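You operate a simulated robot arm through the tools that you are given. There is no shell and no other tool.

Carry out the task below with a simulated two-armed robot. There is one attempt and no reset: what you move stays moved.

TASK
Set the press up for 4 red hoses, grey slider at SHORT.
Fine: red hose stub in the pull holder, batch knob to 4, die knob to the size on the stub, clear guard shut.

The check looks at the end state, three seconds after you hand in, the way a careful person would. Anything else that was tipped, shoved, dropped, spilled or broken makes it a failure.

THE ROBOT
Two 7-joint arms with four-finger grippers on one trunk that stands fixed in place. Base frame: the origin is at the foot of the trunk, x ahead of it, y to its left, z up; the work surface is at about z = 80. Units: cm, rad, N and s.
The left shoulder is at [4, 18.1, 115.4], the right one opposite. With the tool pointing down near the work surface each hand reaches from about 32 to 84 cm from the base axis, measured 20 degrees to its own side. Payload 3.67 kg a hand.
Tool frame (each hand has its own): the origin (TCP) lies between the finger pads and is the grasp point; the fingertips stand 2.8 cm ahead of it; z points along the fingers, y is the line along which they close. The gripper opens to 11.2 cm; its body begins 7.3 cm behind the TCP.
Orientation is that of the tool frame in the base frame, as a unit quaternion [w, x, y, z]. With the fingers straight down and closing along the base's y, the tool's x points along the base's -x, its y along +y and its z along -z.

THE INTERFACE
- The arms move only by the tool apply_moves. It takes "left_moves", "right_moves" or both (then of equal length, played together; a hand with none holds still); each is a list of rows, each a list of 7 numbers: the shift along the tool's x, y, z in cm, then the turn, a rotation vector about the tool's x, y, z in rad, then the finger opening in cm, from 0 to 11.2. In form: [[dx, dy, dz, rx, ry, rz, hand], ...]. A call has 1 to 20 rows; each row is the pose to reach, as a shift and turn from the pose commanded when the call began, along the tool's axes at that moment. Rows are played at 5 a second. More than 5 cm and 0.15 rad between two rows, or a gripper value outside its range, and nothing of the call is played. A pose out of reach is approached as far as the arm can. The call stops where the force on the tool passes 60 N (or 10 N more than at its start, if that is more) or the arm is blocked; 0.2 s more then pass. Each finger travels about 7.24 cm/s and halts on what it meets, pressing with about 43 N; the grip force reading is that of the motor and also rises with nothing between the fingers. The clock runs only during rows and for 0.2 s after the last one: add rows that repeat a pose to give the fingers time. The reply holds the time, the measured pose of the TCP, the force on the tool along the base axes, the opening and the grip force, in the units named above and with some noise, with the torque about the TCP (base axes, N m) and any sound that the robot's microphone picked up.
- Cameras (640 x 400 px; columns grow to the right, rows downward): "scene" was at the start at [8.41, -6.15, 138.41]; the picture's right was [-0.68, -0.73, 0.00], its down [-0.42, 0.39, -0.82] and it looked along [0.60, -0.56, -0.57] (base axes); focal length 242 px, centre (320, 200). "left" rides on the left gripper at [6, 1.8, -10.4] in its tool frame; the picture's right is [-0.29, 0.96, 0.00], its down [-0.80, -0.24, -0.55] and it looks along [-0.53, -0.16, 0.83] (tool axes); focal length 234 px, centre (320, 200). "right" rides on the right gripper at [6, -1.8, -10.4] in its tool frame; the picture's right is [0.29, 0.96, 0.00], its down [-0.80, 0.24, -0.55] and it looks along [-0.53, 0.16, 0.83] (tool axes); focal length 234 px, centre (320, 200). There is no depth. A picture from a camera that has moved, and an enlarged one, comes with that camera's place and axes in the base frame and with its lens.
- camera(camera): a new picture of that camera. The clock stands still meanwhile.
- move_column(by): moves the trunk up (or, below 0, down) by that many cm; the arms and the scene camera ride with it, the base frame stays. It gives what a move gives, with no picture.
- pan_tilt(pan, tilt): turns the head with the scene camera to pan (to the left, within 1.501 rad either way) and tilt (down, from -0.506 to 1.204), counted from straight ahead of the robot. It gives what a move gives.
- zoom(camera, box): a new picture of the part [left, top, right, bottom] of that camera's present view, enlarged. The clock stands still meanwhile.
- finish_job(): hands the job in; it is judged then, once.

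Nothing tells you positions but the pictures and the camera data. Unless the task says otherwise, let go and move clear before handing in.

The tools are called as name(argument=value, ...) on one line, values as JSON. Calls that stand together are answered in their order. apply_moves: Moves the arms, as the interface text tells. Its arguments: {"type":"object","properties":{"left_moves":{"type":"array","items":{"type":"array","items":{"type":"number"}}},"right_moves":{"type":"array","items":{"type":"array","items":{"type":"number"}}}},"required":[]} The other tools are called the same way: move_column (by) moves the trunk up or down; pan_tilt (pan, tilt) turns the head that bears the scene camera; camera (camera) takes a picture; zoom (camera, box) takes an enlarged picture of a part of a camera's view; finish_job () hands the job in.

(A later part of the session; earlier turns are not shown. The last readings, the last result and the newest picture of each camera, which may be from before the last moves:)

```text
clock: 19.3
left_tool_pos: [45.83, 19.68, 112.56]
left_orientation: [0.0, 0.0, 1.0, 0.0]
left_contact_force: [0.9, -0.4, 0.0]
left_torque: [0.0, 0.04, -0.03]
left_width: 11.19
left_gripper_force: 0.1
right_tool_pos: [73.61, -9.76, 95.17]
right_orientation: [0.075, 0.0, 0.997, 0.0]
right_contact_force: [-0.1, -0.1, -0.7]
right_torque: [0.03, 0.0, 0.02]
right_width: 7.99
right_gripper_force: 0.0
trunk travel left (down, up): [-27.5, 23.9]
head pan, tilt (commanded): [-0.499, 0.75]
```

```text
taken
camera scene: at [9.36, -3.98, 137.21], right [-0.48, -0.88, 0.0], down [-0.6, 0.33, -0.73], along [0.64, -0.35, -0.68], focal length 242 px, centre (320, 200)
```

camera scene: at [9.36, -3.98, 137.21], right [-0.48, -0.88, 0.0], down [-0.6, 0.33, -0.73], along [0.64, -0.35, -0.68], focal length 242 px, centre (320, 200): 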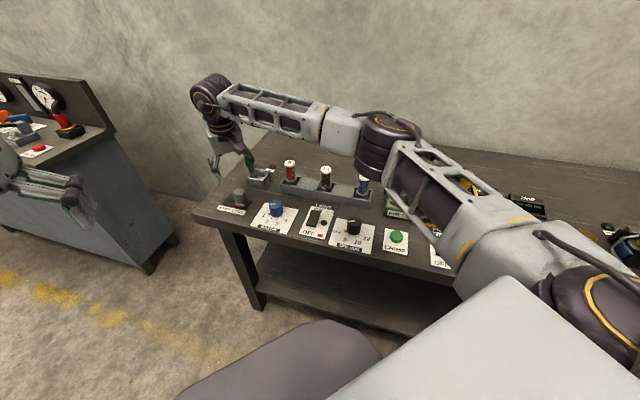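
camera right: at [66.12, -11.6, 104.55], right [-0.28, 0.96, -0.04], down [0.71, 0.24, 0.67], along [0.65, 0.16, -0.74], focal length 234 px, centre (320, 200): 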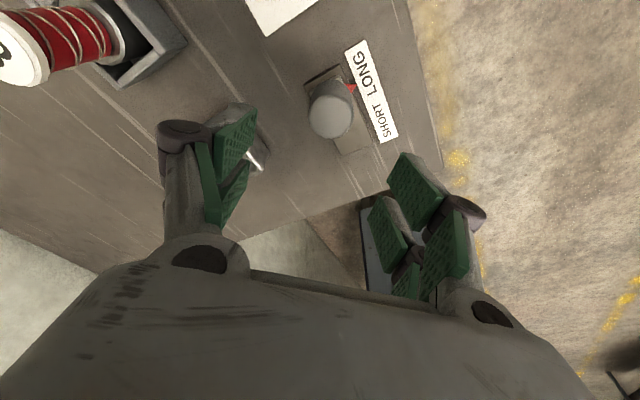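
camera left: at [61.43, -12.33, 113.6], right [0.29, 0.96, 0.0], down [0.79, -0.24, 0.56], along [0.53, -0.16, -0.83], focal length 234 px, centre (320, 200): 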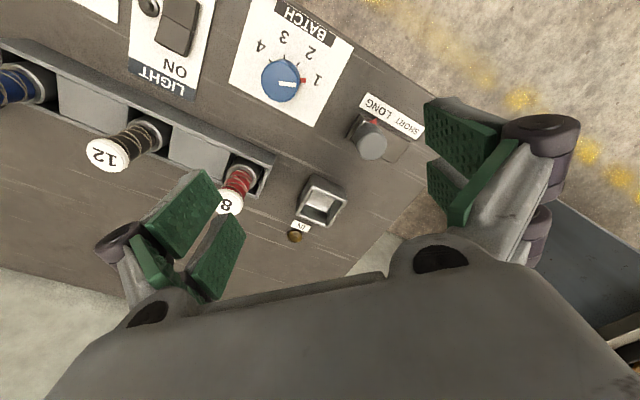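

The knob sits under the hand, with its top near (73.3,-9.3,86). I'll lower the hand around it with the fingers open and check before gripping.

apply_moves(right_moves=[[0.43, 0.12, 2.5, 0, 0, 0, 8], [0.86, 0.23, 5, 0, 0, 0, 8], [1.29, 0.35, 7.5, 0, 0, 0, 8], [1.6, 0.46, 9.4, 0, 0, 0, 8]])

camera(camera="right")

zoom(camera="scene", box=[180, 130, 300, 240])

```text
clock: 20.3
left_tool_pos: [45.65, 19.6, 112.58]
left_orientation: [0.0, 0.001, 1.0, 0.0]
left_contact_force: [0.0, 0.0, 0.7]
left_torque: [0.0, 0.04, 0.03]
left_width: 11.21
left_gripper_force: 0.0
right_tool_pos: [73.36, -8.93, 85.81]
right_orientation: [0.075, 0.0, 0.997, 0.0]
right_contact_force: [-0.4, 0.0, 0.1]
right_torque: [0.0, 0.0, 0.02]
right_width: 8.01
right_gripper_force: 0.0
trunk travel left (down, up): [-27.5, 23.9]
head pan, tilt (commanded): [-0.499, 0.75]
```

```text
taken
camera right: at [65.85, -10.83, 95.22], right [-0.29, 0.96, -0.04], down [0.71, 0.24, 0.67], along [0.65, 0.16, -0.74], focal length 234 px, centre (320, 200)
```

right: 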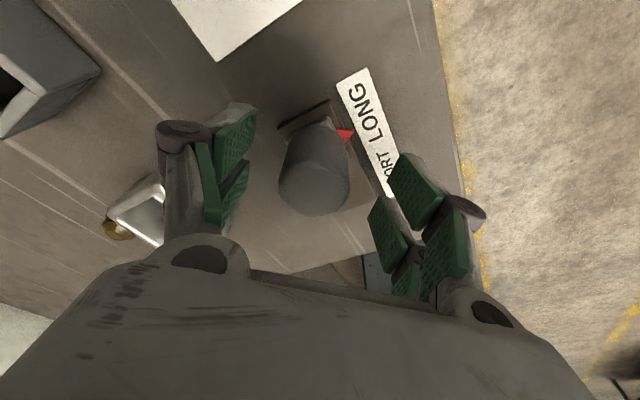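

```text
3.64 times, centred on (240, 185) of scene
camera zoom: at [9.3, -4.06, 137.21], right [-0.48, -0.88, 0.0], down [-0.6, 0.33, -0.73], along [0.64, -0.35, -0.68], focal length 882 px, centre (611, 254)
```

zoom: 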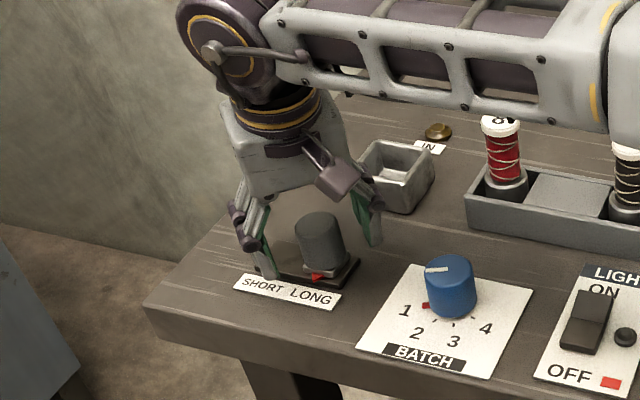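

The hand straddles the knob, about half a centimetre off centre. I'll correct that and close on the knob.

apply_moves(right_moves=[[0.49, -0.4, 0.6, 0, 0, 0, 8], [0.49, -0.4, 0.6, 0, 0, 0, 6], [0.49, -0.4, 0.6, 0, 0, 0, 4], [0.49, -0.4, 0.6, 0, 0, 0, 3], [0.49, -0.4, 0.6, 0, 0, 0, 3]])

camera(camera="right")

```text
clock: 21.5
left_tool_pos: [45.51, 19.54, 112.61]
left_orientation: [0.001, 0.0, 1.0, 0.0]
left_contact_force: [-0.2, 0.5, 0.7]
left_torque: [-0.01, -0.04, 0.01]
left_width: 11.21
left_gripper_force: 0.1
right_tool_pos: [72.72, -9.28, 85.21]
right_orientation: [0.075, 0.0, 0.997, 0.001]
right_contact_force: [-1.0, 5.0, -1.8]
right_torque: [0.36, -0.24, 0.12]
right_width: 3.64
right_gripper_force: 45.0
trunk travel left (down, up): [-27.5, 23.9]
head pan, tilt (commanded): [-0.499, 0.75]
```

```text
taken
camera right: at [65.3, -11.14, 94.66], right [-0.29, 0.96, -0.04], down [0.71, 0.24, 0.67], along [0.65, 0.16, -0.74], focal length 234 px, centre (320, 200)
```

right: 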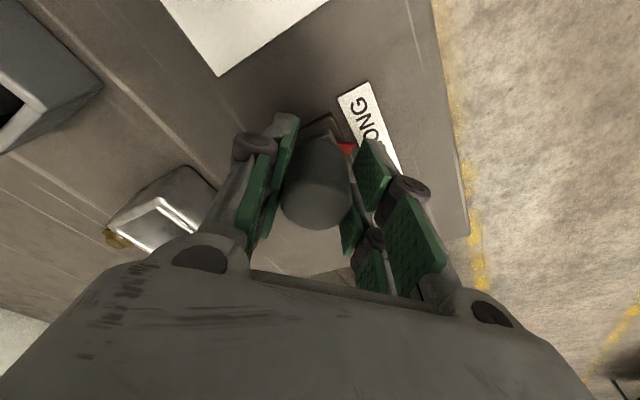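

Gripped at 3.64 cm. Now I'll slide the knob toward SHORT, along the table's left direction.

apply_moves(right_moves=[[-0.36, 0.35, 0.05, 0, 0, 0, 3], [-0.71, 0.7, 0.11, 0, 0, 0, 3], [-1.06, 1.05, 0.16, 0, 0, 0, 3], [-1.42, 1.39, 0.21, 0, 0, 0, 3], [-1.77, 1.74, 0.27, 0, 0, 0, 3], [-2.13, 2.09, 0.32, 0, 0, 0, 3]])

camera(camera="right")

zoom(camera="scene", box=[180, 130, 300, 240])

```text
clock: 22.9
left_tool_pos: [45.6, 19.7, 112.5]
left_orientation: [0.001, 0.0, 1.0, 0.0]
left_contact_force: [0.4, -0.4, 0.3]
left_torque: [0.01, 0.02, 0.03]
left_width: 11.24
left_gripper_force: 0.1
right_tool_pos: [74.86, -7.1, 85.26]
right_orientation: [0.075, -0.001, 0.997, 0.0]
right_contact_force: [-9.9, 9.5, -2.5]
right_torque: [-0.02, 0.52, -0.24]
right_width: 3.63
right_gripper_force: 44.8
trunk travel left (down, up): [-27.5, 23.9]
head pan, tilt (commanded): [-0.499, 0.75]
```

```text
taken
camera right: at [67.34, -9.09, 94.66], right [-0.29, 0.96, -0.04], down [0.71, 0.24, 0.67], along [0.65, 0.16, -0.74], focal length 234 px, centre (320, 200)
```

right: 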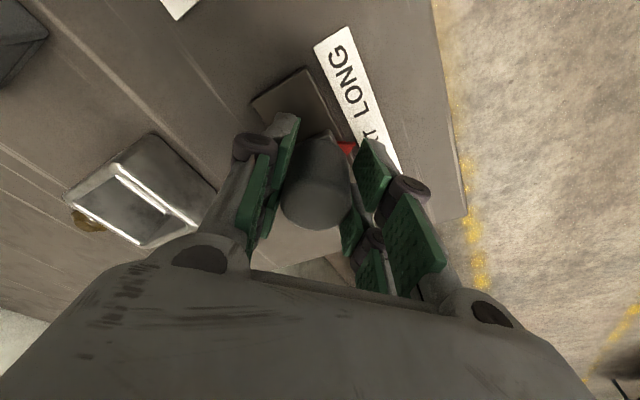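

```text
3.64 times, centred on (240, 185) of scene
camera zoom: at [9.19, -3.95, 137.22], right [-0.48, -0.88, 0.0], down [-0.6, 0.33, -0.73], along [0.64, -0.35, -0.68], focal length 882 px, centre (611, 254)
```

zoom: 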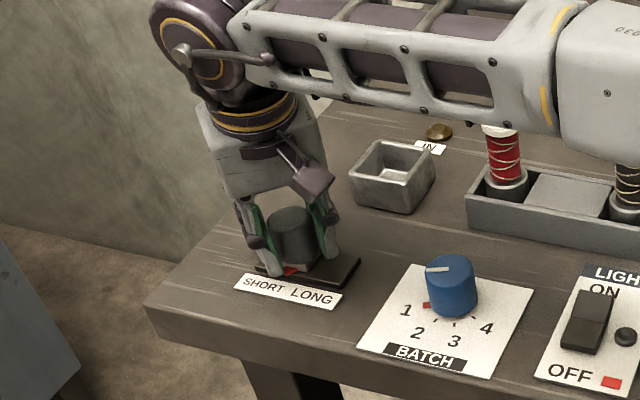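

It moves, and the pointer is now midway. I'll continue to the SHORT end.

apply_moves(right_moves=[[-0.36, 0.35, 0.05, 0, 0, 0, 3], [-0.71, 0.7, 0.11, 0, 0, 0, 3], [-1.06, 1.05, 0.16, 0, 0, 0, 3], [-1.42, 1.39, 0.21, 0, 0, 0, 3], [-1.77, 1.74, 0.27, 0, 0, 0, 3]])

camera(camera="right")

zoom(camera="scene", box=[180, 130, 300, 240])

```text
clock: 24.1
left_tool_pos: [45.25, 19.43, 112.75]
left_orientation: [0.002, 0.0, 1.0, 0.001]
left_contact_force: [0.1, 0.0, 0.8]
left_torque: [0.0, -0.02, 0.03]
left_width: 11.19
left_gripper_force: 0.0
right_tool_pos: [76.19, -6.03, 85.14]
right_orientation: [0.073, 0.002, 0.997, -0.003]
right_contact_force: [-43.0, -9.3, -7.4]
right_torque: [-0.19, 1.0, -0.13]
right_width: 3.63
right_gripper_force: 45.1
trunk travel left (down, up): [-27.5, 23.9]
head pan, tilt (commanded): [-0.499, 0.75]
```

```text
taken
camera right: at [68.83, -7.83, 94.77], right [-0.28, 0.96, -0.05], down [0.71, 0.24, 0.66], along [0.65, 0.15, -0.75], focal length 234 px, centre (320, 200)
```

right: 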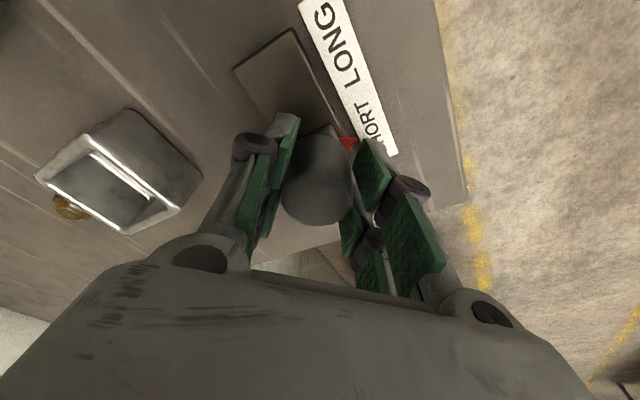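

```text
3.64 times, centred on (240, 185) of scene
camera zoom: at [8.75, -4.26, 137.24], right [-0.48, -0.88, 0.0], down [-0.6, 0.33, -0.73], along [0.64, -0.35, -0.68], focal length 882 px, centre (611, 254)
```

zoom: 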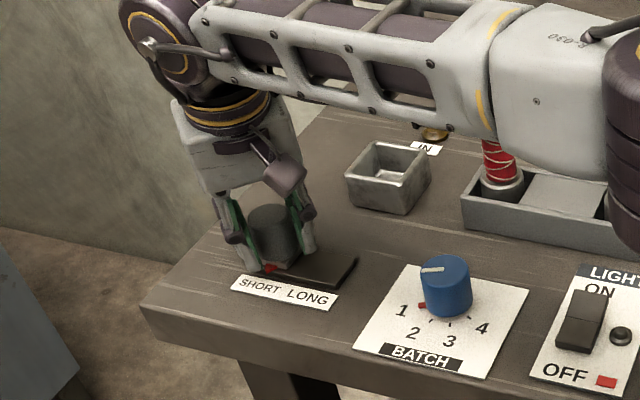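

The pointer is at SHORT and the force has risen, so the knob is at its end stop. I'll open the fingers and lift straight up.

apply_moves(right_moves=[[0, 0, 0, 0, 0, 0, 5], [0, 0, 0, 0, 0, 0, 7.5], [0, 0, 0, 0, 0, 0, 8], [0.3, 0, -2, 0, 0, 0, 8], [0.6, 0, -4, 0, 0, 0, 8], [1.2, 0, -8, 0, 0, 0, 8], [1.6, 0, -12, 0, 0, 0, 8]])

camera(camera="right")

zoom(camera="scene", box=[180, 130, 300, 240])

```text
clock: 25.7
left_tool_pos: [45.44, 19.7, 112.75]
left_orientation: [0.001, 0.0, 1.0, 0.0]
left_contact_force: [-0.7, 0.1, -0.2]
left_torque: [-0.02, -0.01, -0.02]
left_width: 11.19
left_gripper_force: 0.1
right_tool_pos: [73.28, -4.99, 97.04]
right_orientation: [0.075, 0.0, 0.997, 0.0]
right_contact_force: [-0.1, 0.6, 0.2]
right_torque: [-0.01, -0.01, 0.01]
right_width: 8.02
right_gripper_force: 0.0
trunk travel left (down, up): [-27.5, 23.9]
head pan, tilt (commanded): [-0.499, 0.75]
```

```text
taken
camera right: at [65.82, -6.97, 106.54], right [-0.28, 0.96, -0.04], down [0.71, 0.24, 0.67], along [0.65, 0.16, -0.74], focal length 234 px, centre (320, 200)
```

right: 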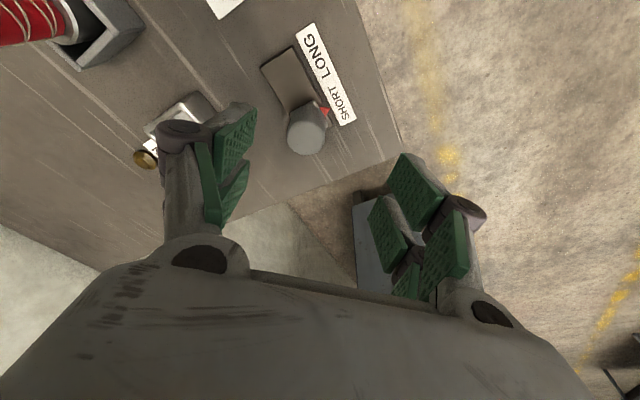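

```text
3.64 times, centred on (240, 185) of scene
camera zoom: at [9.15, -4.11, 137.22], right [-0.48, -0.88, 0.0], down [-0.6, 0.33, -0.73], along [0.64, -0.35, -0.68], focal length 882 px, centre (611, 254)
```

zoom: 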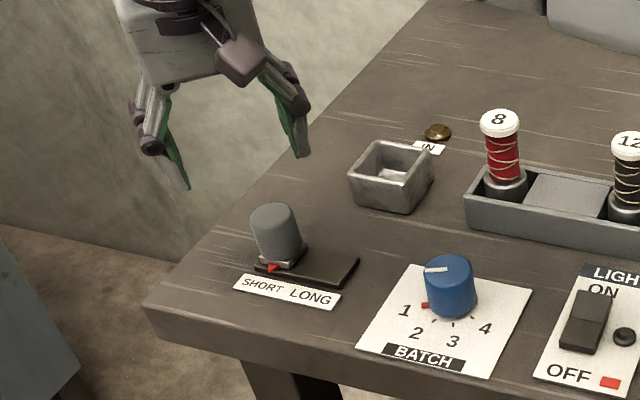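

The slider sits at the SHORT end. Next is the red stub. I'll raise the trunk 8 cm for better reach to the cup, then look at the stub again.

move_column(by=8)

apply_moves(right_moves=[[0.6, -3.4, 0.5, 0, -0.02, 0, 8], [1.2, -6.8, 1, 0, -0.04, 0, 8], [1.8, -10.2, 1.5, 0, -0.06, 0, 8], [2.4, -13.6, 2, 0, -0.08, 0, 8], [3, -17, 2.5, 0, -0.1, 0, 8], [3.6, -19.5, 3, 0, -0.1, 0, 8], [4, -22, 3.5, 0, -0.1, 0, 8]])

camera(camera="right")

camera(camera="scene")

```text
clock: 26.9
left_tool_pos: [45.51, 19.54, 120.55]
left_orientation: [0.0, 0.0, 1.0, -0.001]
left_contact_force: [0.3, 0.1, 0.0]
left_torque: [0.05, 0.04, 0.02]
left_width: 11.19
left_gripper_force: 0.0
right_tool_pos: [73.42, -5.08, 104.79]
right_orientation: [0.075, 0.0, 0.997, 0.0]
right_contact_force: [0.2, -0.3, -1.5]
right_torque: [-0.02, -0.03, -0.01]
right_width: 8.02
right_gripper_force: 0.0
trunk travel left (down, up): [-35.5, 15.9]
head pan, tilt (commanded): [-0.499, 0.75]
```

```text
clock: 28.5
left_tool_pos: [45.53, 19.43, 120.59]
left_orientation: [0.001, 0.0, 1.0, 0.001]
left_contact_force: [0.0, -0.2, 0.0]
left_torque: [0.01, -0.03, 0.01]
left_width: 11.22
left_gripper_force: 0.2
right_tool_pos: [69.96, -27.07, 100.89]
right_orientation: [0.125, 0.001, 0.992, 0.0]
right_contact_force: [-0.3, 0.2, 0.0]
right_torque: [-0.02, -0.01, 0.01]
right_width: 8.01
right_gripper_force: 0.0
trunk travel left (down, up): [-35.5, 15.9]
head pan, tilt (commanded): [-0.499, 0.75]
```

```text
taken
camera right: at [61.56, -29.07, 109.6], right [-0.28, 0.96, -0.07], down [0.64, 0.24, 0.73], along [0.72, 0.16, -0.68], focal length 234 px, centre (320, 200)
```

right: 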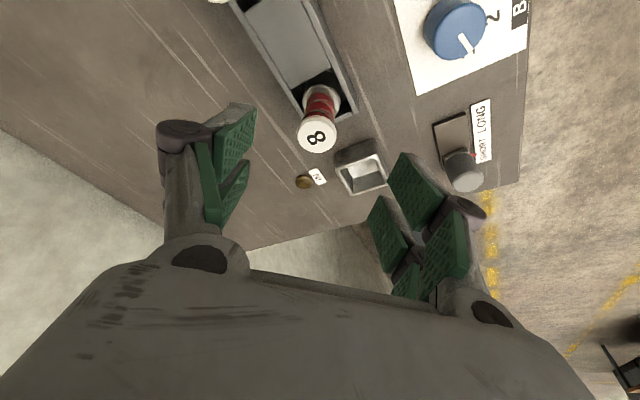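

```text
taken
camera scene: at [9.23, -4.23, 145.14], right [-0.48, -0.88, 0.0], down [-0.6, 0.33, -0.73], along [0.64, -0.35, -0.68], focal length 242 px, centre (320, 200)
```

scene: 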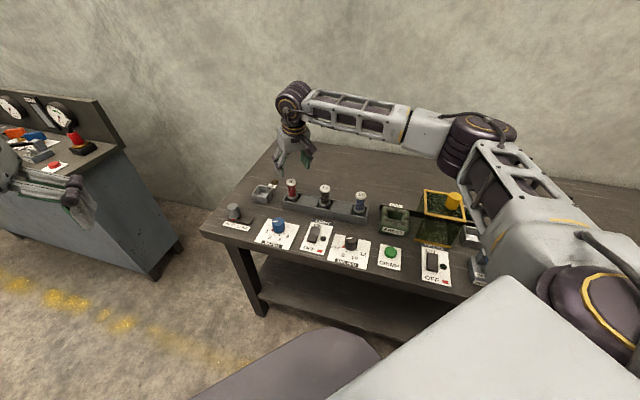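

The stub axis comes out at about (73.2,-27.4), cap top near z=91. I'll descend along the tilted tool axis with open fingers and check before closing.

apply_moves(right_moves=[[-0.07, -0.1, 3, 0, 0, 0, 7.5], [-0.14, -0.2, 6, 0, 0, 0, 7.5], [-0.2, -0.3, 9, 0, 0, 0, 7.5], [-0.25, -0.33, 11, 0, 0, 0, 7.5]])

camera(camera="right")

zoom(camera="scene", box=[240, 120, 380, 240])

```text
clock: 29.5
left_tool_pos: [45.6, 19.54, 120.57]
left_orientation: [0.0, 0.0, 1.0, 0.0]
left_contact_force: [-0.2, 0.9, 0.0]
left_torque: [0.0, 0.02, 0.01]
left_width: 11.21
left_gripper_force: 0.0
right_tool_pos: [72.86, -27.58, 90.14]
right_orientation: [0.124, 0.0, 0.992, 0.001]
right_contact_force: [0.5, -0.2, -0.1]
right_torque: [0.0, 0.02, 0.01]
right_width: 7.51
right_gripper_force: 0.1
trunk travel left (down, up): [-35.5, 15.9]
head pan, tilt (commanded): [-0.499, 0.75]
```

```text
taken
camera right: at [64.54, -29.5, 98.75], right [-0.28, 0.96, -0.07], down [0.64, 0.24, 0.73], along [0.72, 0.16, -0.68], focal length 234 px, centre (320, 200)
```

right: 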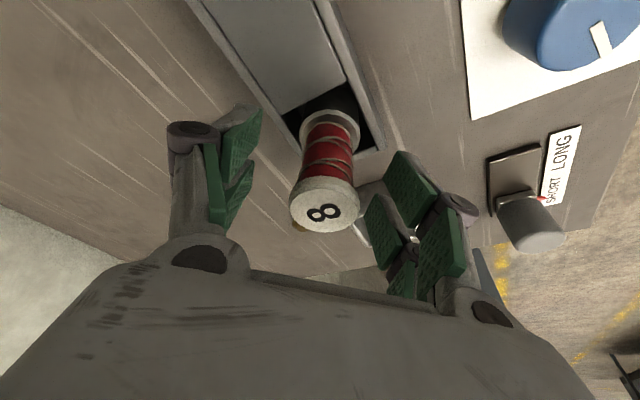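

```text
3.33 times, centred on (310, 180) of scene
camera zoom: at [9.31, -4.12, 145.13], right [-0.48, -0.88, 0.0], down [-0.6, 0.33, -0.73], along [0.64, -0.35, -0.68], focal length 808 px, centre (353, 267)
```

zoom: 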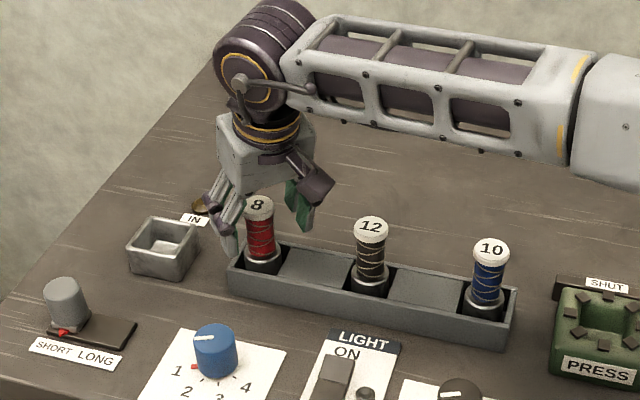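

The stub is centred between the fingers to within a few millimetres. I'll adjust slightly, go down one centimetre and grip.

apply_moves(right_moves=[[0.05, 0.25, 0.6, 0, 0, 0, 7.5], [0.08, 0.28, 1.1, 0, 0, 0, 7.5], [0.08, 0.28, 1.1, 0, 0, 0, 5], [0.08, 0.28, 1.1, 0, 0, 0, 3], [0.08, 0.28, 1.1, 0, 0, 0, 2.5], [0.08, 0.28, 1.1, 0, 0, 0, 2.5]])

camera(camera="right")

```text
clock: 30.9
left_tool_pos: [45.65, 19.58, 120.56]
left_orientation: [0.0, 0.0, 1.0, -0.001]
left_contact_force: [0.0, -0.1, -0.7]
left_torque: [-0.02, -0.03, -0.01]
left_width: 11.21
left_gripper_force: 0.0
right_tool_pos: [73.14, -27.03, 89.11]
right_orientation: [0.123, 0.0, 0.992, 0.0]
right_contact_force: [0.6, 0.5, -0.4]
right_torque: [0.0, 0.01, 0.0]
right_width: 3.52
right_gripper_force: 43.4
trunk travel left (down, up): [-35.5, 15.9]
head pan, tilt (commanded): [-0.499, 0.75]
```

```text
taken
camera right: at [64.75, -29.02, 97.74], right [-0.28, 0.96, -0.07], down [0.64, 0.24, 0.73], along [0.72, 0.16, -0.68], focal length 234 px, centre (320, 200)
```

right: 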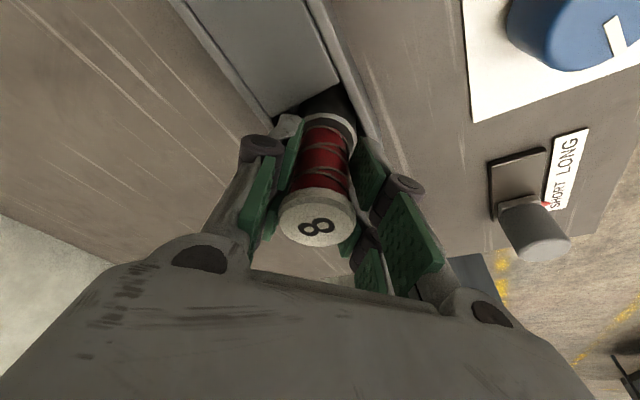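

The fingers hold the stub at 3.52 cm with no side load. I'll lift it straight up.

apply_moves(right_moves=[[-0.25, 0, -0.97, 0, 0, 0, 2.5], [-0.5, 0, -1.94, 0, 0, 0, 2.5], [-0.87, 0, -3.4, 0, 0, 0, 2.5], [-1.24, 0, -4.85, 0, 0, 0, 2.5], [-1.6, 0, -6.3, 0, 0, 0, 2.5], [-1.73, 0, -6.8, 0, 0, 0, 2.5]])

camera(camera="right")

zoom(camera="scene", box=[220, 100, 380, 240])

```text
clock: 32.3
left_tool_pos: [45.64, 19.45, 120.51]
left_orientation: [0.001, 0.0, 1.0, 0.0]
left_contact_force: [-0.7, 0.5, 0.0]
left_torque: [-0.01, 0.0, 0.01]
left_width: 11.19
left_gripper_force: 0.0
right_tool_pos: [73.06, -27.0, 96.32]
right_orientation: [0.124, 0.0, 0.992, 0.001]
right_contact_force: [-0.2, 0.8, -2.7]
right_torque: [-0.03, -0.01, 0.0]
right_width: 3.51
right_gripper_force: 43.0
trunk travel left (down, up): [-35.5, 15.9]
head pan, tilt (commanded): [-0.499, 0.75]
```

```text
taken
camera right: at [64.76, -28.94, 104.98], right [-0.28, 0.96, -0.07], down [0.64, 0.24, 0.73], along [0.72, 0.16, -0.68], focal length 234 px, centre (320, 200)
```

right: 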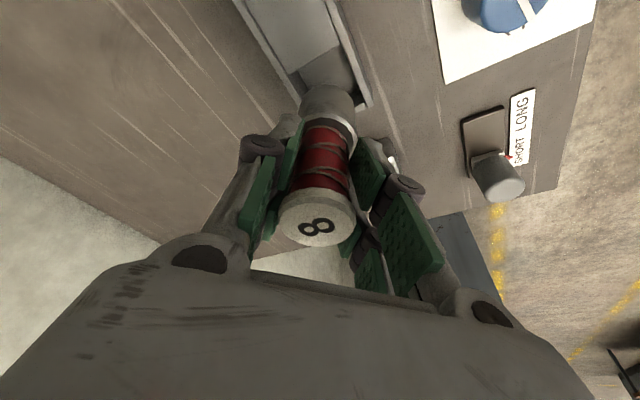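

```text
2.86 times, centred on (300, 170) of scene
camera zoom: at [9.29, -4.12, 145.13], right [-0.48, -0.88, 0.0], down [-0.6, 0.33, -0.73], along [0.64, -0.35, -0.68], focal length 693 px, centre (377, 286)
```

zoom: 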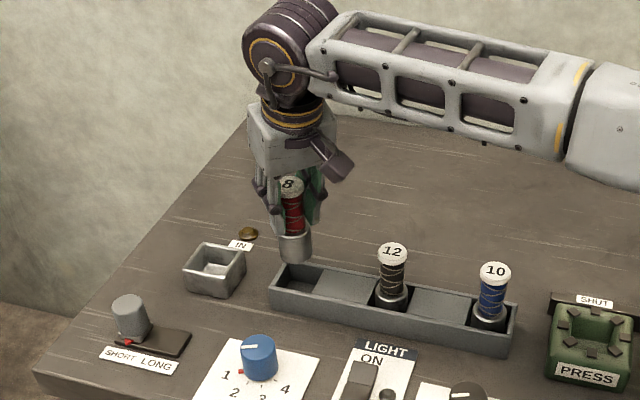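

The stub came free and hangs upright. I'll carry it at this height over the cup, aiming its axis at about (81.6,-18.5), and then check the alignment.

apply_moves(right_moves=[[-1.6, 1.7, 0.4, 0, 0, 0, 2.5], [-3.2, 3.4, 0.8, 0, 0, 0, 2.5], [-4.8, 5.1, 1.2, 0, 0, 0, 2.5], [-6.4, 6.8, 1.6, 0, 0, 0, 2.5], [-7.9, 8.5, 2, 0, 0, 0, 2.5], [-7.9, 8.5, 2, 0, 0, 0, 2.5]])

camera(camera="right")

zoom(camera="scene", box=[220, 120, 320, 220])

camera(camera="left")

```text
clock: 33.7
left_tool_pos: [45.71, 19.58, 120.6]
left_orientation: [0.001, 0.0, 1.0, 0.0]
left_contact_force: [-0.4, -0.5, -0.4]
left_torque: [0.03, 0.02, -0.01]
left_width: 11.2
left_gripper_force: 0.1
right_tool_pos: [81.3, -18.4, 96.35]
right_orientation: [0.125, -0.001, 0.992, 0.0]
right_contact_force: [-0.1, -1.0, -3.0]
right_torque: [0.04, 0.02, -0.03]
right_width: 3.5
right_gripper_force: 43.1
trunk travel left (down, up): [-35.5, 15.9]
head pan, tilt (commanded): [-0.499, 0.75]
```

```text
taken
camera right: at [72.8, -20.32, 104.95], right [-0.28, 0.96, -0.07], down [0.64, 0.24, 0.73], along [0.72, 0.16, -0.68], focal length 234 px, centre (320, 200)
```

right: 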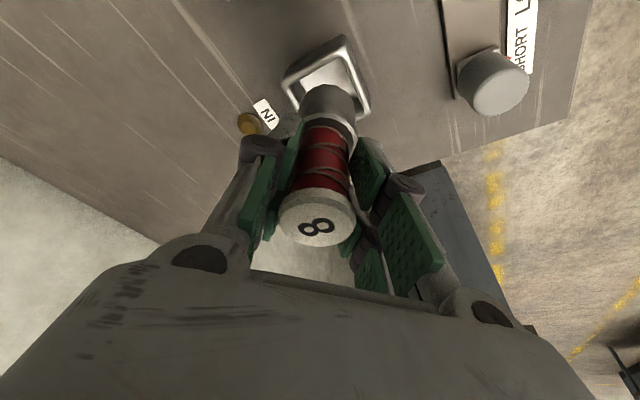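

```text
4.00 times, centred on (270, 170) of scene
camera zoom: at [9.27, -4.19, 145.13], right [-0.48, -0.88, 0.0], down [-0.6, 0.33, -0.73], along [0.64, -0.35, -0.68], focal length 970 px, centre (520, 320)
```

zoom: 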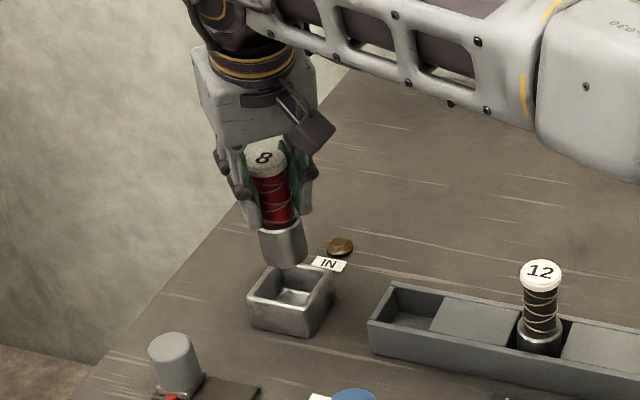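

```text
taken
camera left: at [39.64, 21.3, 130.96], right [0.29, 0.96, 0.0], down [0.8, -0.24, 0.55], along [0.53, -0.16, -0.83], focal length 234 px, centre (320, 200)
```

left: 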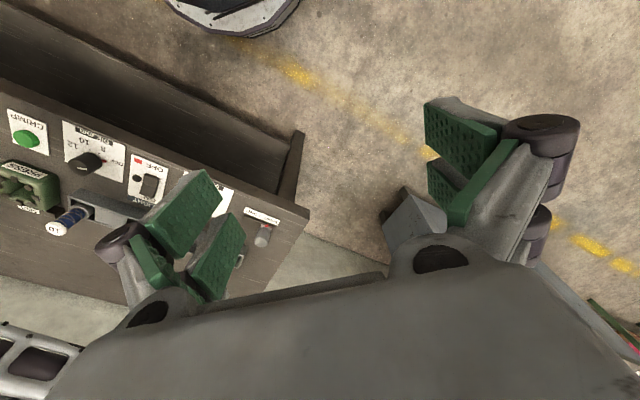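

zoom(camera="right", box=[240, 20, 420, 140])

```text
3.33 times, centred on (330, 80) of right
camera zoom: at [72.8, -20.32, 104.95], right [-0.28, 0.96, -0.07], down [0.64, 0.24, 0.73], along [0.72, 0.16, -0.68], focal length 781 px, centre (287, 600)
```

zoom: 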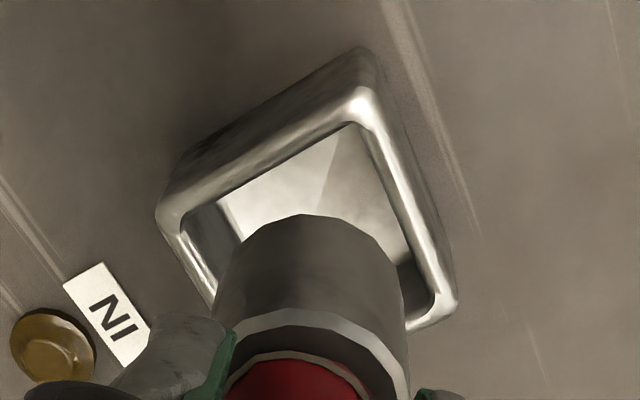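

The cup's inner opening is about 4.8 cm square, centred near (81.85,-18.5), and the stub base is about 4.2 cm. I'll nudge the stub over and lower it to just above the rim for a check.

apply_moves(right_moves=[[0.1, -0.05, 0.7, 0, 0, 0, 2.5], [0.23, -0.08, 1.4, 0, 0, 0, 2.5], [0.4, -0.08, 2.3, 0, 0, 0, 2.5], [0.4, -0.08, 2.3, 0, 0, 0, 2.5]])

zoom(camera="right", box=[240, 20, 420, 140])

zoom(camera="scene", box=[260, 150, 320, 210])

zoom(camera="scene", box=[235, 145, 315, 215])

```text
clock: 34.7
left_tool_pos: [45.56, 19.54, 120.6]
left_orientation: [0.0, 0.0, 1.0, -0.001]
left_contact_force: [0.7, 0.4, -0.9]
left_torque: [-0.03, -0.01, 0.04]
left_width: 11.21
left_gripper_force: 0.1
right_tool_pos: [81.48, -18.64, 93.88]
right_orientation: [0.125, 0.001, 0.992, 0.0]
right_contact_force: [0.7, 0.5, -3.5]
right_torque: [0.02, -0.03, 0.01]
right_width: 3.49
right_gripper_force: 43.1
trunk travel left (down, up): [-35.5, 15.9]
head pan, tilt (commanded): [-0.499, 0.75]
```

```text
3.33 times, centred on (330, 80) of right
camera zoom: at [73.07, -20.53, 102.52], right [-0.28, 0.96, -0.07], down [0.64, 0.24, 0.73], along [0.72, 0.16, -0.68], focal length 781 px, centre (287, 600)
```

zoom: 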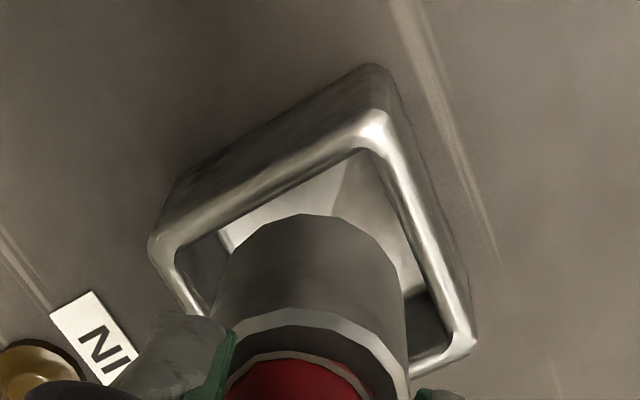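

```text
6.67 times, centred on (290, 180) of scene
camera zoom: at [9.29, -4.11, 145.14], right [-0.48, -0.88, 0.0], down [-0.6, 0.33, -0.73], along [0.64, -0.35, -0.68], focal length 1616 px, centre (520, 333)
```

zoom: 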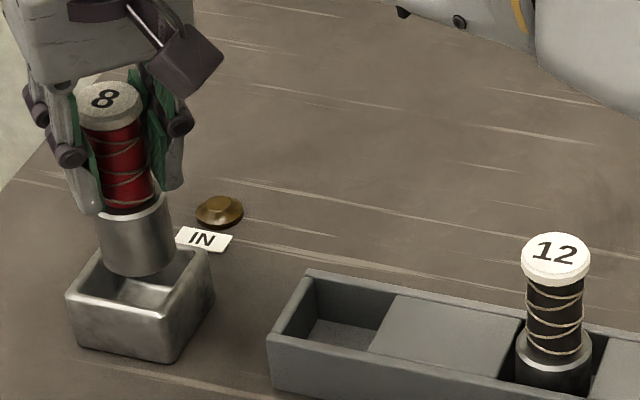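

```text
5.71 times, centred on (275, 180) of scene
camera zoom: at [9.29, -4.11, 145.14], right [-0.48, -0.88, 0.0], down [-0.6, 0.33, -0.73], along [0.64, -0.35, -0.68], focal length 1385 px, centre (577, 314)
```

zoom: 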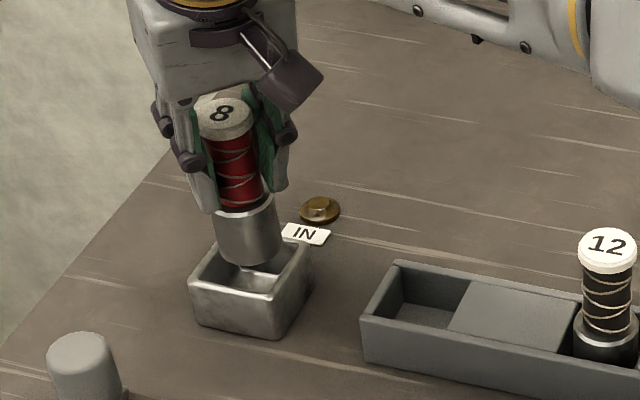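

Both views agree that the stub axis is within about 1–2 mm of the cup centre. I'll lower it into the cup in small steps and watch the force.

apply_moves(right_moves=[[0.12, 0, 0.48, 0, 0, 0, 2.5], [0.25, 0, 0.97, 0, 0, 0, 2.5], [0.37, 0, 1.45, 0, 0, 0, 2.5], [0.49, 0, 1.94, 0, 0, 0, 2.5], [0.62, 0, 2.42, 0, 0, 0, 2.5]])

zoom(camera="right", box=[240, 20, 420, 140])

zoom(camera="scene", box=[260, 150, 320, 210])

```text
clock: 35.9
left_tool_pos: [45.13, 19.62, 120.71]
left_orientation: [0.003, 0.0, 1.0, 0.0]
left_contact_force: [-0.4, -0.5, 0.1]
left_torque: [0.0, 0.02, -0.02]
left_width: 11.22
left_gripper_force: 0.1
right_tool_pos: [81.39, -18.59, 92.32]
right_orientation: [0.131, 0.0, 0.991, 0.001]
right_contact_force: [6.3, -2.6, 39.5]
right_torque: [-0.47, 0.37, 0.08]
right_width: 3.55
right_gripper_force: 43.4
trunk travel left (down, up): [-35.5, 15.9]
head pan, tilt (commanded): [-0.499, 0.75]
```

```text
3.33 times, centred on (330, 80) of right
camera zoom: at [72.91, -20.5, 100.82], right [-0.28, 0.96, -0.07], down [0.63, 0.24, 0.74], along [0.73, 0.16, -0.67], focal length 781 px, centre (287, 600)
```

zoom: 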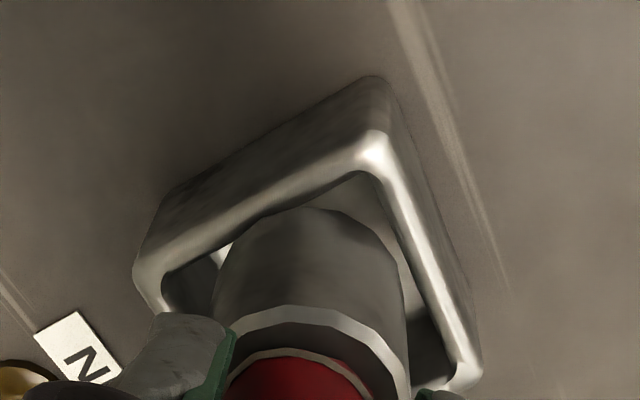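

```text
6.67 times, centred on (290, 180) of scene
camera zoom: at [8.8, -4.01, 145.21], right [-0.48, -0.88, 0.0], down [-0.6, 0.33, -0.73], along [0.64, -0.35, -0.68], focal length 1616 px, centre (520, 333)
```

zoom: 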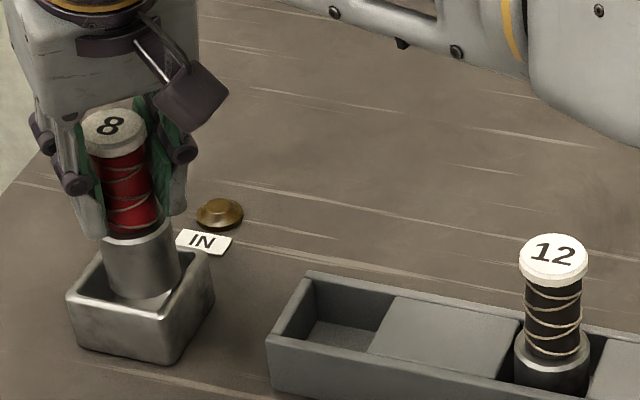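

The stub caught on the rim, with 39 N upward, touching on the side toward the rack. I'll lift slightly, look at the offset, and shift it away from that wall.

apply_moves(right_moves=[[-0.25, 0, -0.97, 0, 0, 0, 2.5], [-0.5, 0, -1.94, 0, 0, 0, 2.5], [-0.5, 0, -1.94, 0, 0, 0, 2.5]])

zoom(camera="right", box=[250, 30, 400, 140])

zoom(camera="scene", box=[260, 150, 320, 210])

camera(camera="right")

```text
clock: 36.7
left_tool_pos: [45.72, 19.53, 120.54]
left_orientation: [-0.001, 0.0, 1.0, 0.0]
left_contact_force: [-0.6, 0.0, -0.1]
left_torque: [-0.04, -0.01, -0.02]
left_width: 11.2
left_gripper_force: 0.1
right_tool_pos: [81.25, -18.79, 93.19]
right_orientation: [0.123, -0.001, 0.992, 0.0]
right_contact_force: [0.5, 0.4, -2.6]
right_torque: [0.0, 0.03, -0.03]
right_width: 3.52
right_gripper_force: 42.9
trunk travel left (down, up): [-35.5, 15.9]
head pan, tilt (commanded): [-0.499, 0.75]
```

```text
3.64 times, centred on (325, 85) of right
camera zoom: at [72.99, -20.64, 101.92], right [-0.28, 0.96, -0.07], down [0.64, 0.24, 0.73], along [0.72, 0.16, -0.68], focal length 852 px, centre (302, 618)
```

zoom: 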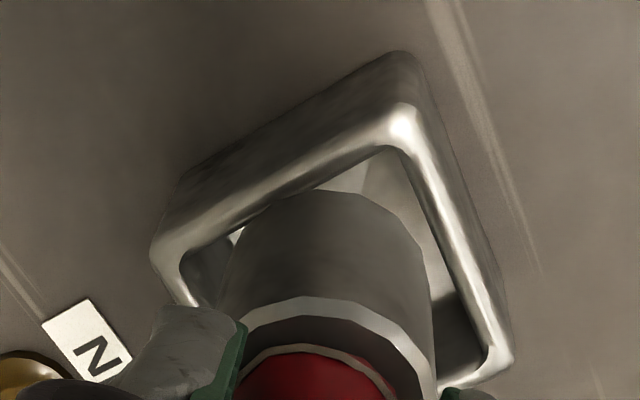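

```text
6.67 times, centred on (290, 180) of scene
camera zoom: at [9.28, -4.08, 145.13], right [-0.48, -0.88, 0.0], down [-0.6, 0.33, -0.73], along [0.64, -0.35, -0.68], focal length 1616 px, centre (520, 333)
```

zoom: 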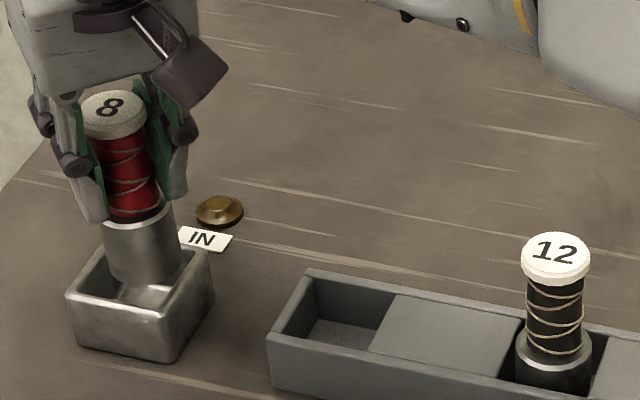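

```text
taken
camera right: at [72.99, -20.64, 101.92], right [-0.28, 0.96, -0.07], down [0.64, 0.24, 0.73], along [0.72, 0.16, -0.68], focal length 234 px, centre (320, 200)
```

right: 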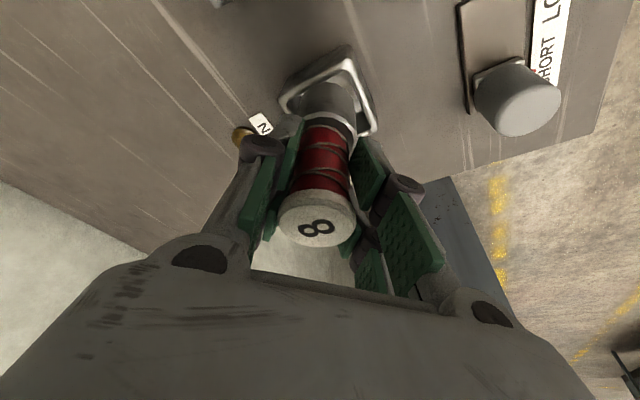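

The measurement gives the stub axis at about (81.5,-18.8) against a cup centre of (81.95,-18.5). I'll shift by (+0.4, +0.3) and look again.

apply_moves(right_moves=[[-0.39, 0.3, 0.1, 0, 0, 0, 2.5], [-0.39, 0.3, 0.1, 0, 0, 0, 2.5]])

zoom(camera="right", box=[250, 30, 400, 140])

zoom(camera="scene", box=[260, 150, 320, 210])

```text
clock: 37.3
left_tool_pos: [45.67, 19.62, 120.56]
left_orientation: [0.0, 0.0, 1.0, 0.0]
left_contact_force: [-0.3, 0.0, -0.5]
left_torque: [0.0, 0.01, -0.01]
left_width: 11.21
left_gripper_force: 0.0
right_tool_pos: [81.86, -18.48, 93.27]
right_orientation: [0.125, 0.0, 0.992, 0.0]
right_contact_force: [-0.9, -0.5, -2.9]
right_torque: [0.02, 0.01, 0.02]
right_width: 3.52
right_gripper_force: 42.9
trunk travel left (down, up): [-35.5, 15.9]
head pan, tilt (commanded): [-0.499, 0.75]
```

```text
3.64 times, centred on (325, 85) of right
camera zoom: at [73.44, -20.36, 102.02], right [-0.28, 0.96, -0.07], down [0.64, 0.24, 0.73], along [0.72, 0.16, -0.68], focal length 852 px, centre (302, 618)
```

zoom: 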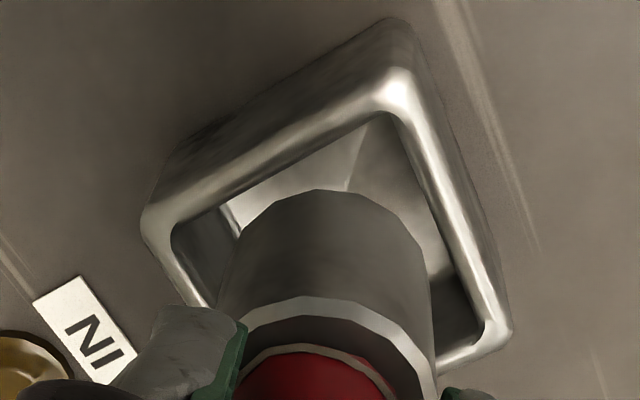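

```text
6.67 times, centred on (290, 180) of scene
camera zoom: at [9.31, -4.12, 145.13], right [-0.48, -0.88, 0.0], down [-0.6, 0.33, -0.73], along [0.64, -0.35, -0.68], focal length 1616 px, centre (520, 333)
```

zoom: 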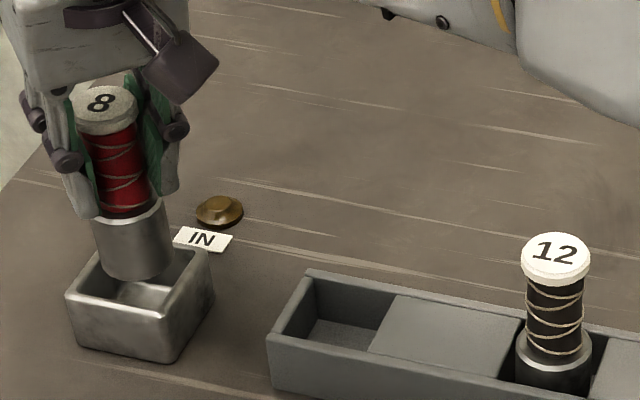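

Now the gaps look balanced on both visible walls. I'll lower again in small steps.

apply_moves(right_moves=[[0.1, 0, 0.39, 0, 0, 0, 2.5], [0.2, 0, 0.78, 0, 0, 0, 2.5], [0.3, 0, 1.16, 0, 0, 0, 2.5], [0.4, 0, 1.55, 0, 0, 0, 2.5]])

zoom(camera="right", box=[250, 30, 400, 140])

zoom(camera="scene", box=[260, 150, 320, 210])

```text
clock: 38.3
left_tool_pos: [45.6, 19.58, 120.56]
left_orientation: [0.001, 0.0, 1.0, 0.0]
left_contact_force: [-0.5, 0.4, -0.3]
left_torque: [-0.02, -0.02, 0.01]
left_width: 11.18
left_gripper_force: 0.1
right_tool_pos: [81.84, -18.27, 91.81]
right_orientation: [0.125, 0.0, 0.992, 0.0]
right_contact_force: [0.8, 0.0, -2.7]
right_torque: [0.0, -0.02, -0.03]
right_width: 3.5
right_gripper_force: 43.3
trunk travel left (down, up): [-35.5, 15.9]
head pan, tilt (commanded): [-0.499, 0.75]
```

```text
3.64 times, centred on (325, 85) of right
camera zoom: at [73.47, -20.18, 100.38], right [-0.28, 0.96, -0.07], down [0.64, 0.24, 0.73], along [0.72, 0.16, -0.68], focal length 852 px, centre (302, 618)
```

zoom: 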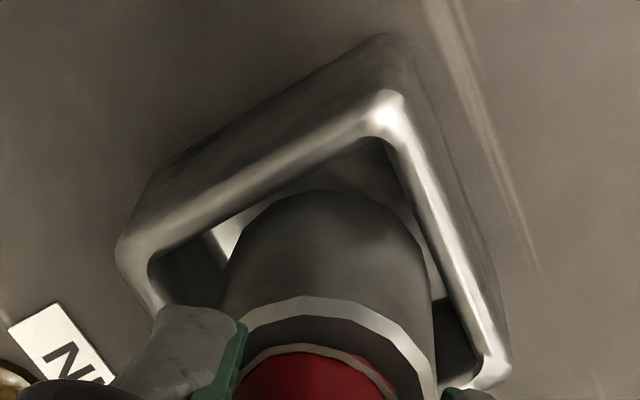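

```text
6.67 times, centred on (290, 180) of scene
camera zoom: at [9.31, -4.09, 145.13], right [-0.48, -0.88, 0.0], down [-0.6, 0.33, -0.73], along [0.64, -0.35, -0.68], focal length 1616 px, centre (520, 333)
```

zoom: 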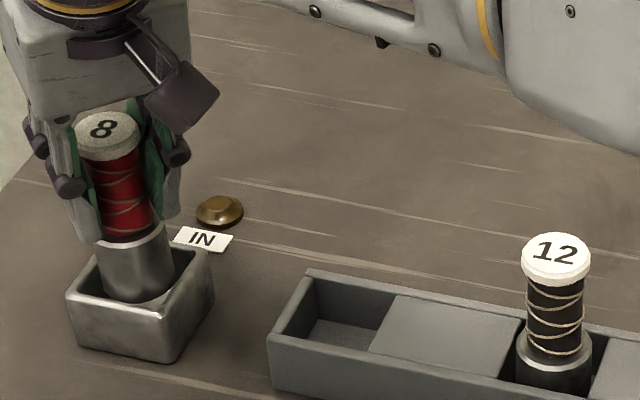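

No contact this time, so the base has entered the cup. I'll continue down toward the floor.

apply_moves(right_moves=[[0.1, 0, 0.39, 0, 0, 0, 2.5], [0.2, 0, 0.78, 0, 0, 0, 2.5], [0.3, 0, 1.16, 0, 0, 0, 2.5], [0.4, 0, 1.55, 0, 0, 0, 2.5]])

zoom(camera="right", box=[250, 30, 400, 140])

zoom(camera="scene", box=[260, 150, 320, 210])

```text
clock: 39.3
left_tool_pos: [45.66, 19.58, 120.62]
left_orientation: [0.0, 0.0, 1.0, 0.001]
left_contact_force: [-0.5, 0.0, 1.2]
left_torque: [0.02, 0.0, -0.01]
left_width: 11.18
left_gripper_force: 0.1
right_tool_pos: [81.83, -18.28, 90.27]
right_orientation: [0.124, -0.001, 0.992, 0.001]
right_contact_force: [0.3, -0.3, -3.0]
right_torque: [-0.03, 0.0, 0.01]
right_width: 3.51
right_gripper_force: 42.9
trunk travel left (down, up): [-35.5, 15.9]
head pan, tilt (commanded): [-0.499, 0.75]
```

```text
3.64 times, centred on (325, 85) of right
camera zoom: at [73.46, -20.21, 98.78], right [-0.28, 0.96, -0.07], down [0.64, 0.24, 0.73], along [0.72, 0.16, -0.68], focal length 852 px, centre (302, 618)
```

zoom: 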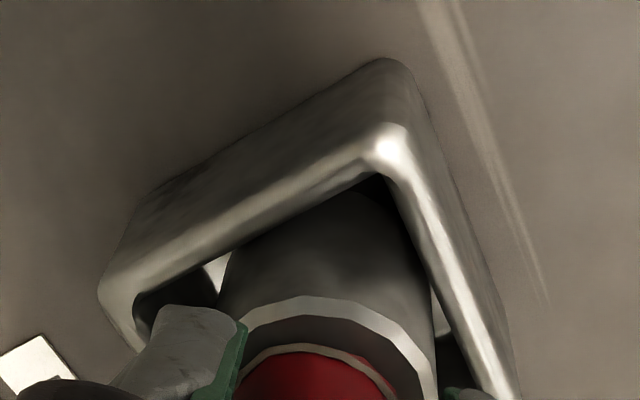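

```text
6.67 times, centred on (290, 180) of scene
camera zoom: at [9.3, -4.1, 145.13], right [-0.48, -0.88, 0.0], down [-0.6, 0.33, -0.73], along [0.64, -0.35, -0.68], focal length 1616 px, centre (520, 333)
```

zoom: 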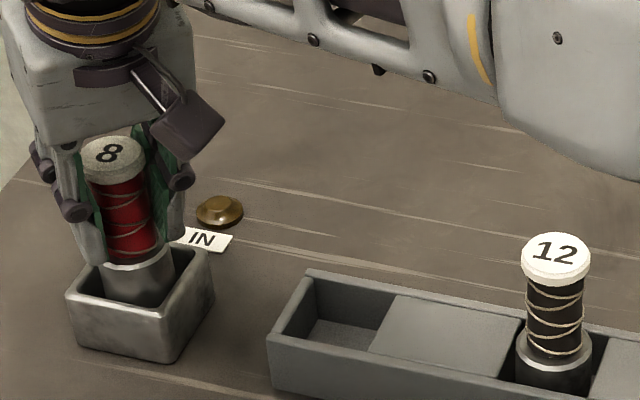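

apply_moves(right_moves=[[0.07, 0, 0.29, 0, 0, 0, 2.5], [0.15, 0, 0.58, 0, 0, 0, 2.5], [0.2, 0, 0.78, 0, 0, 0, 2.5]])

zoom(camera="scene", box=[260, 150, 320, 210])

```text
clock: 40.1
left_tool_pos: [45.53, 19.47, 120.52]
left_orientation: [0.0, 0.0, 1.0, 0.0]
left_contact_force: [-0.8, 0.0, -0.8]
left_torque: [-0.01, -0.02, 0.0]
left_width: 11.22
left_gripper_force: 0.1
right_tool_pos: [81.82, -18.31, 89.35]
right_orientation: [0.124, 0.0, 0.992, 0.001]
right_contact_force: [-0.2, 0.0, -2.8]
right_torque: [-0.01, -0.01, 0.02]
right_width: 3.51
right_gripper_force: 42.9
trunk travel left (down, up): [-35.5, 15.9]
head pan, tilt (commanded): [-0.499, 0.75]
```

```text
6.67 times, centred on (290, 180) of scene
camera zoom: at [9.3, -4.09, 145.13], right [-0.48, -0.88, 0.0], down [-0.6, 0.33, -0.73], along [0.64, -0.35, -0.68], focal length 1616 px, centre (520, 333)
```

zoom: 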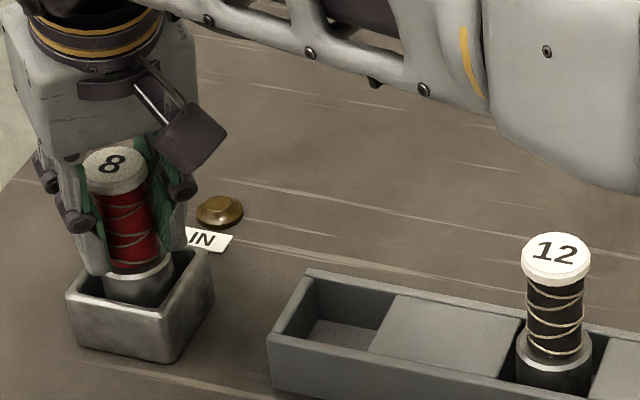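

apply_moves(right_moves=[[0.05, 0, 0.19, 0, 0, 0, 2.5], [0.1, 0, 0.39, 0, 0, 0, 2.5], [0.15, 0, 0.58, 0, 0, 0, 2.5]])

zoom(camera="scene", box=[260, 150, 320, 210])

```text
clock: 40.9
left_tool_pos: [45.51, 19.59, 120.65]
left_orientation: [0.001, 0.0, 1.0, 0.001]
left_contact_force: [0.3, -0.5, 0.0]
left_torque: [0.02, -0.02, -0.01]
left_width: 11.21
left_gripper_force: 0.2
right_tool_pos: [81.84, -18.4, 88.96]
right_orientation: [0.125, 0.0, 0.992, -0.001]
right_contact_force: [1.1, -0.1, 4.1]
right_torque: [0.05, -0.2, 0.01]
right_width: 3.51
right_gripper_force: 43.1
trunk travel left (down, up): [-35.5, 15.9]
head pan, tilt (commanded): [-0.499, 0.75]
```

```text
6.67 times, centred on (290, 180) of scene
camera zoom: at [9.21, -4.1, 145.15], right [-0.48, -0.88, 0.0], down [-0.6, 0.33, -0.73], along [0.64, -0.35, -0.68], focal length 1616 px, centre (520, 333)
```

zoom: 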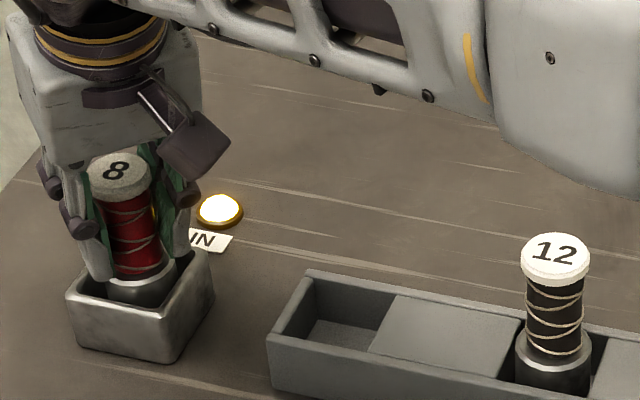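

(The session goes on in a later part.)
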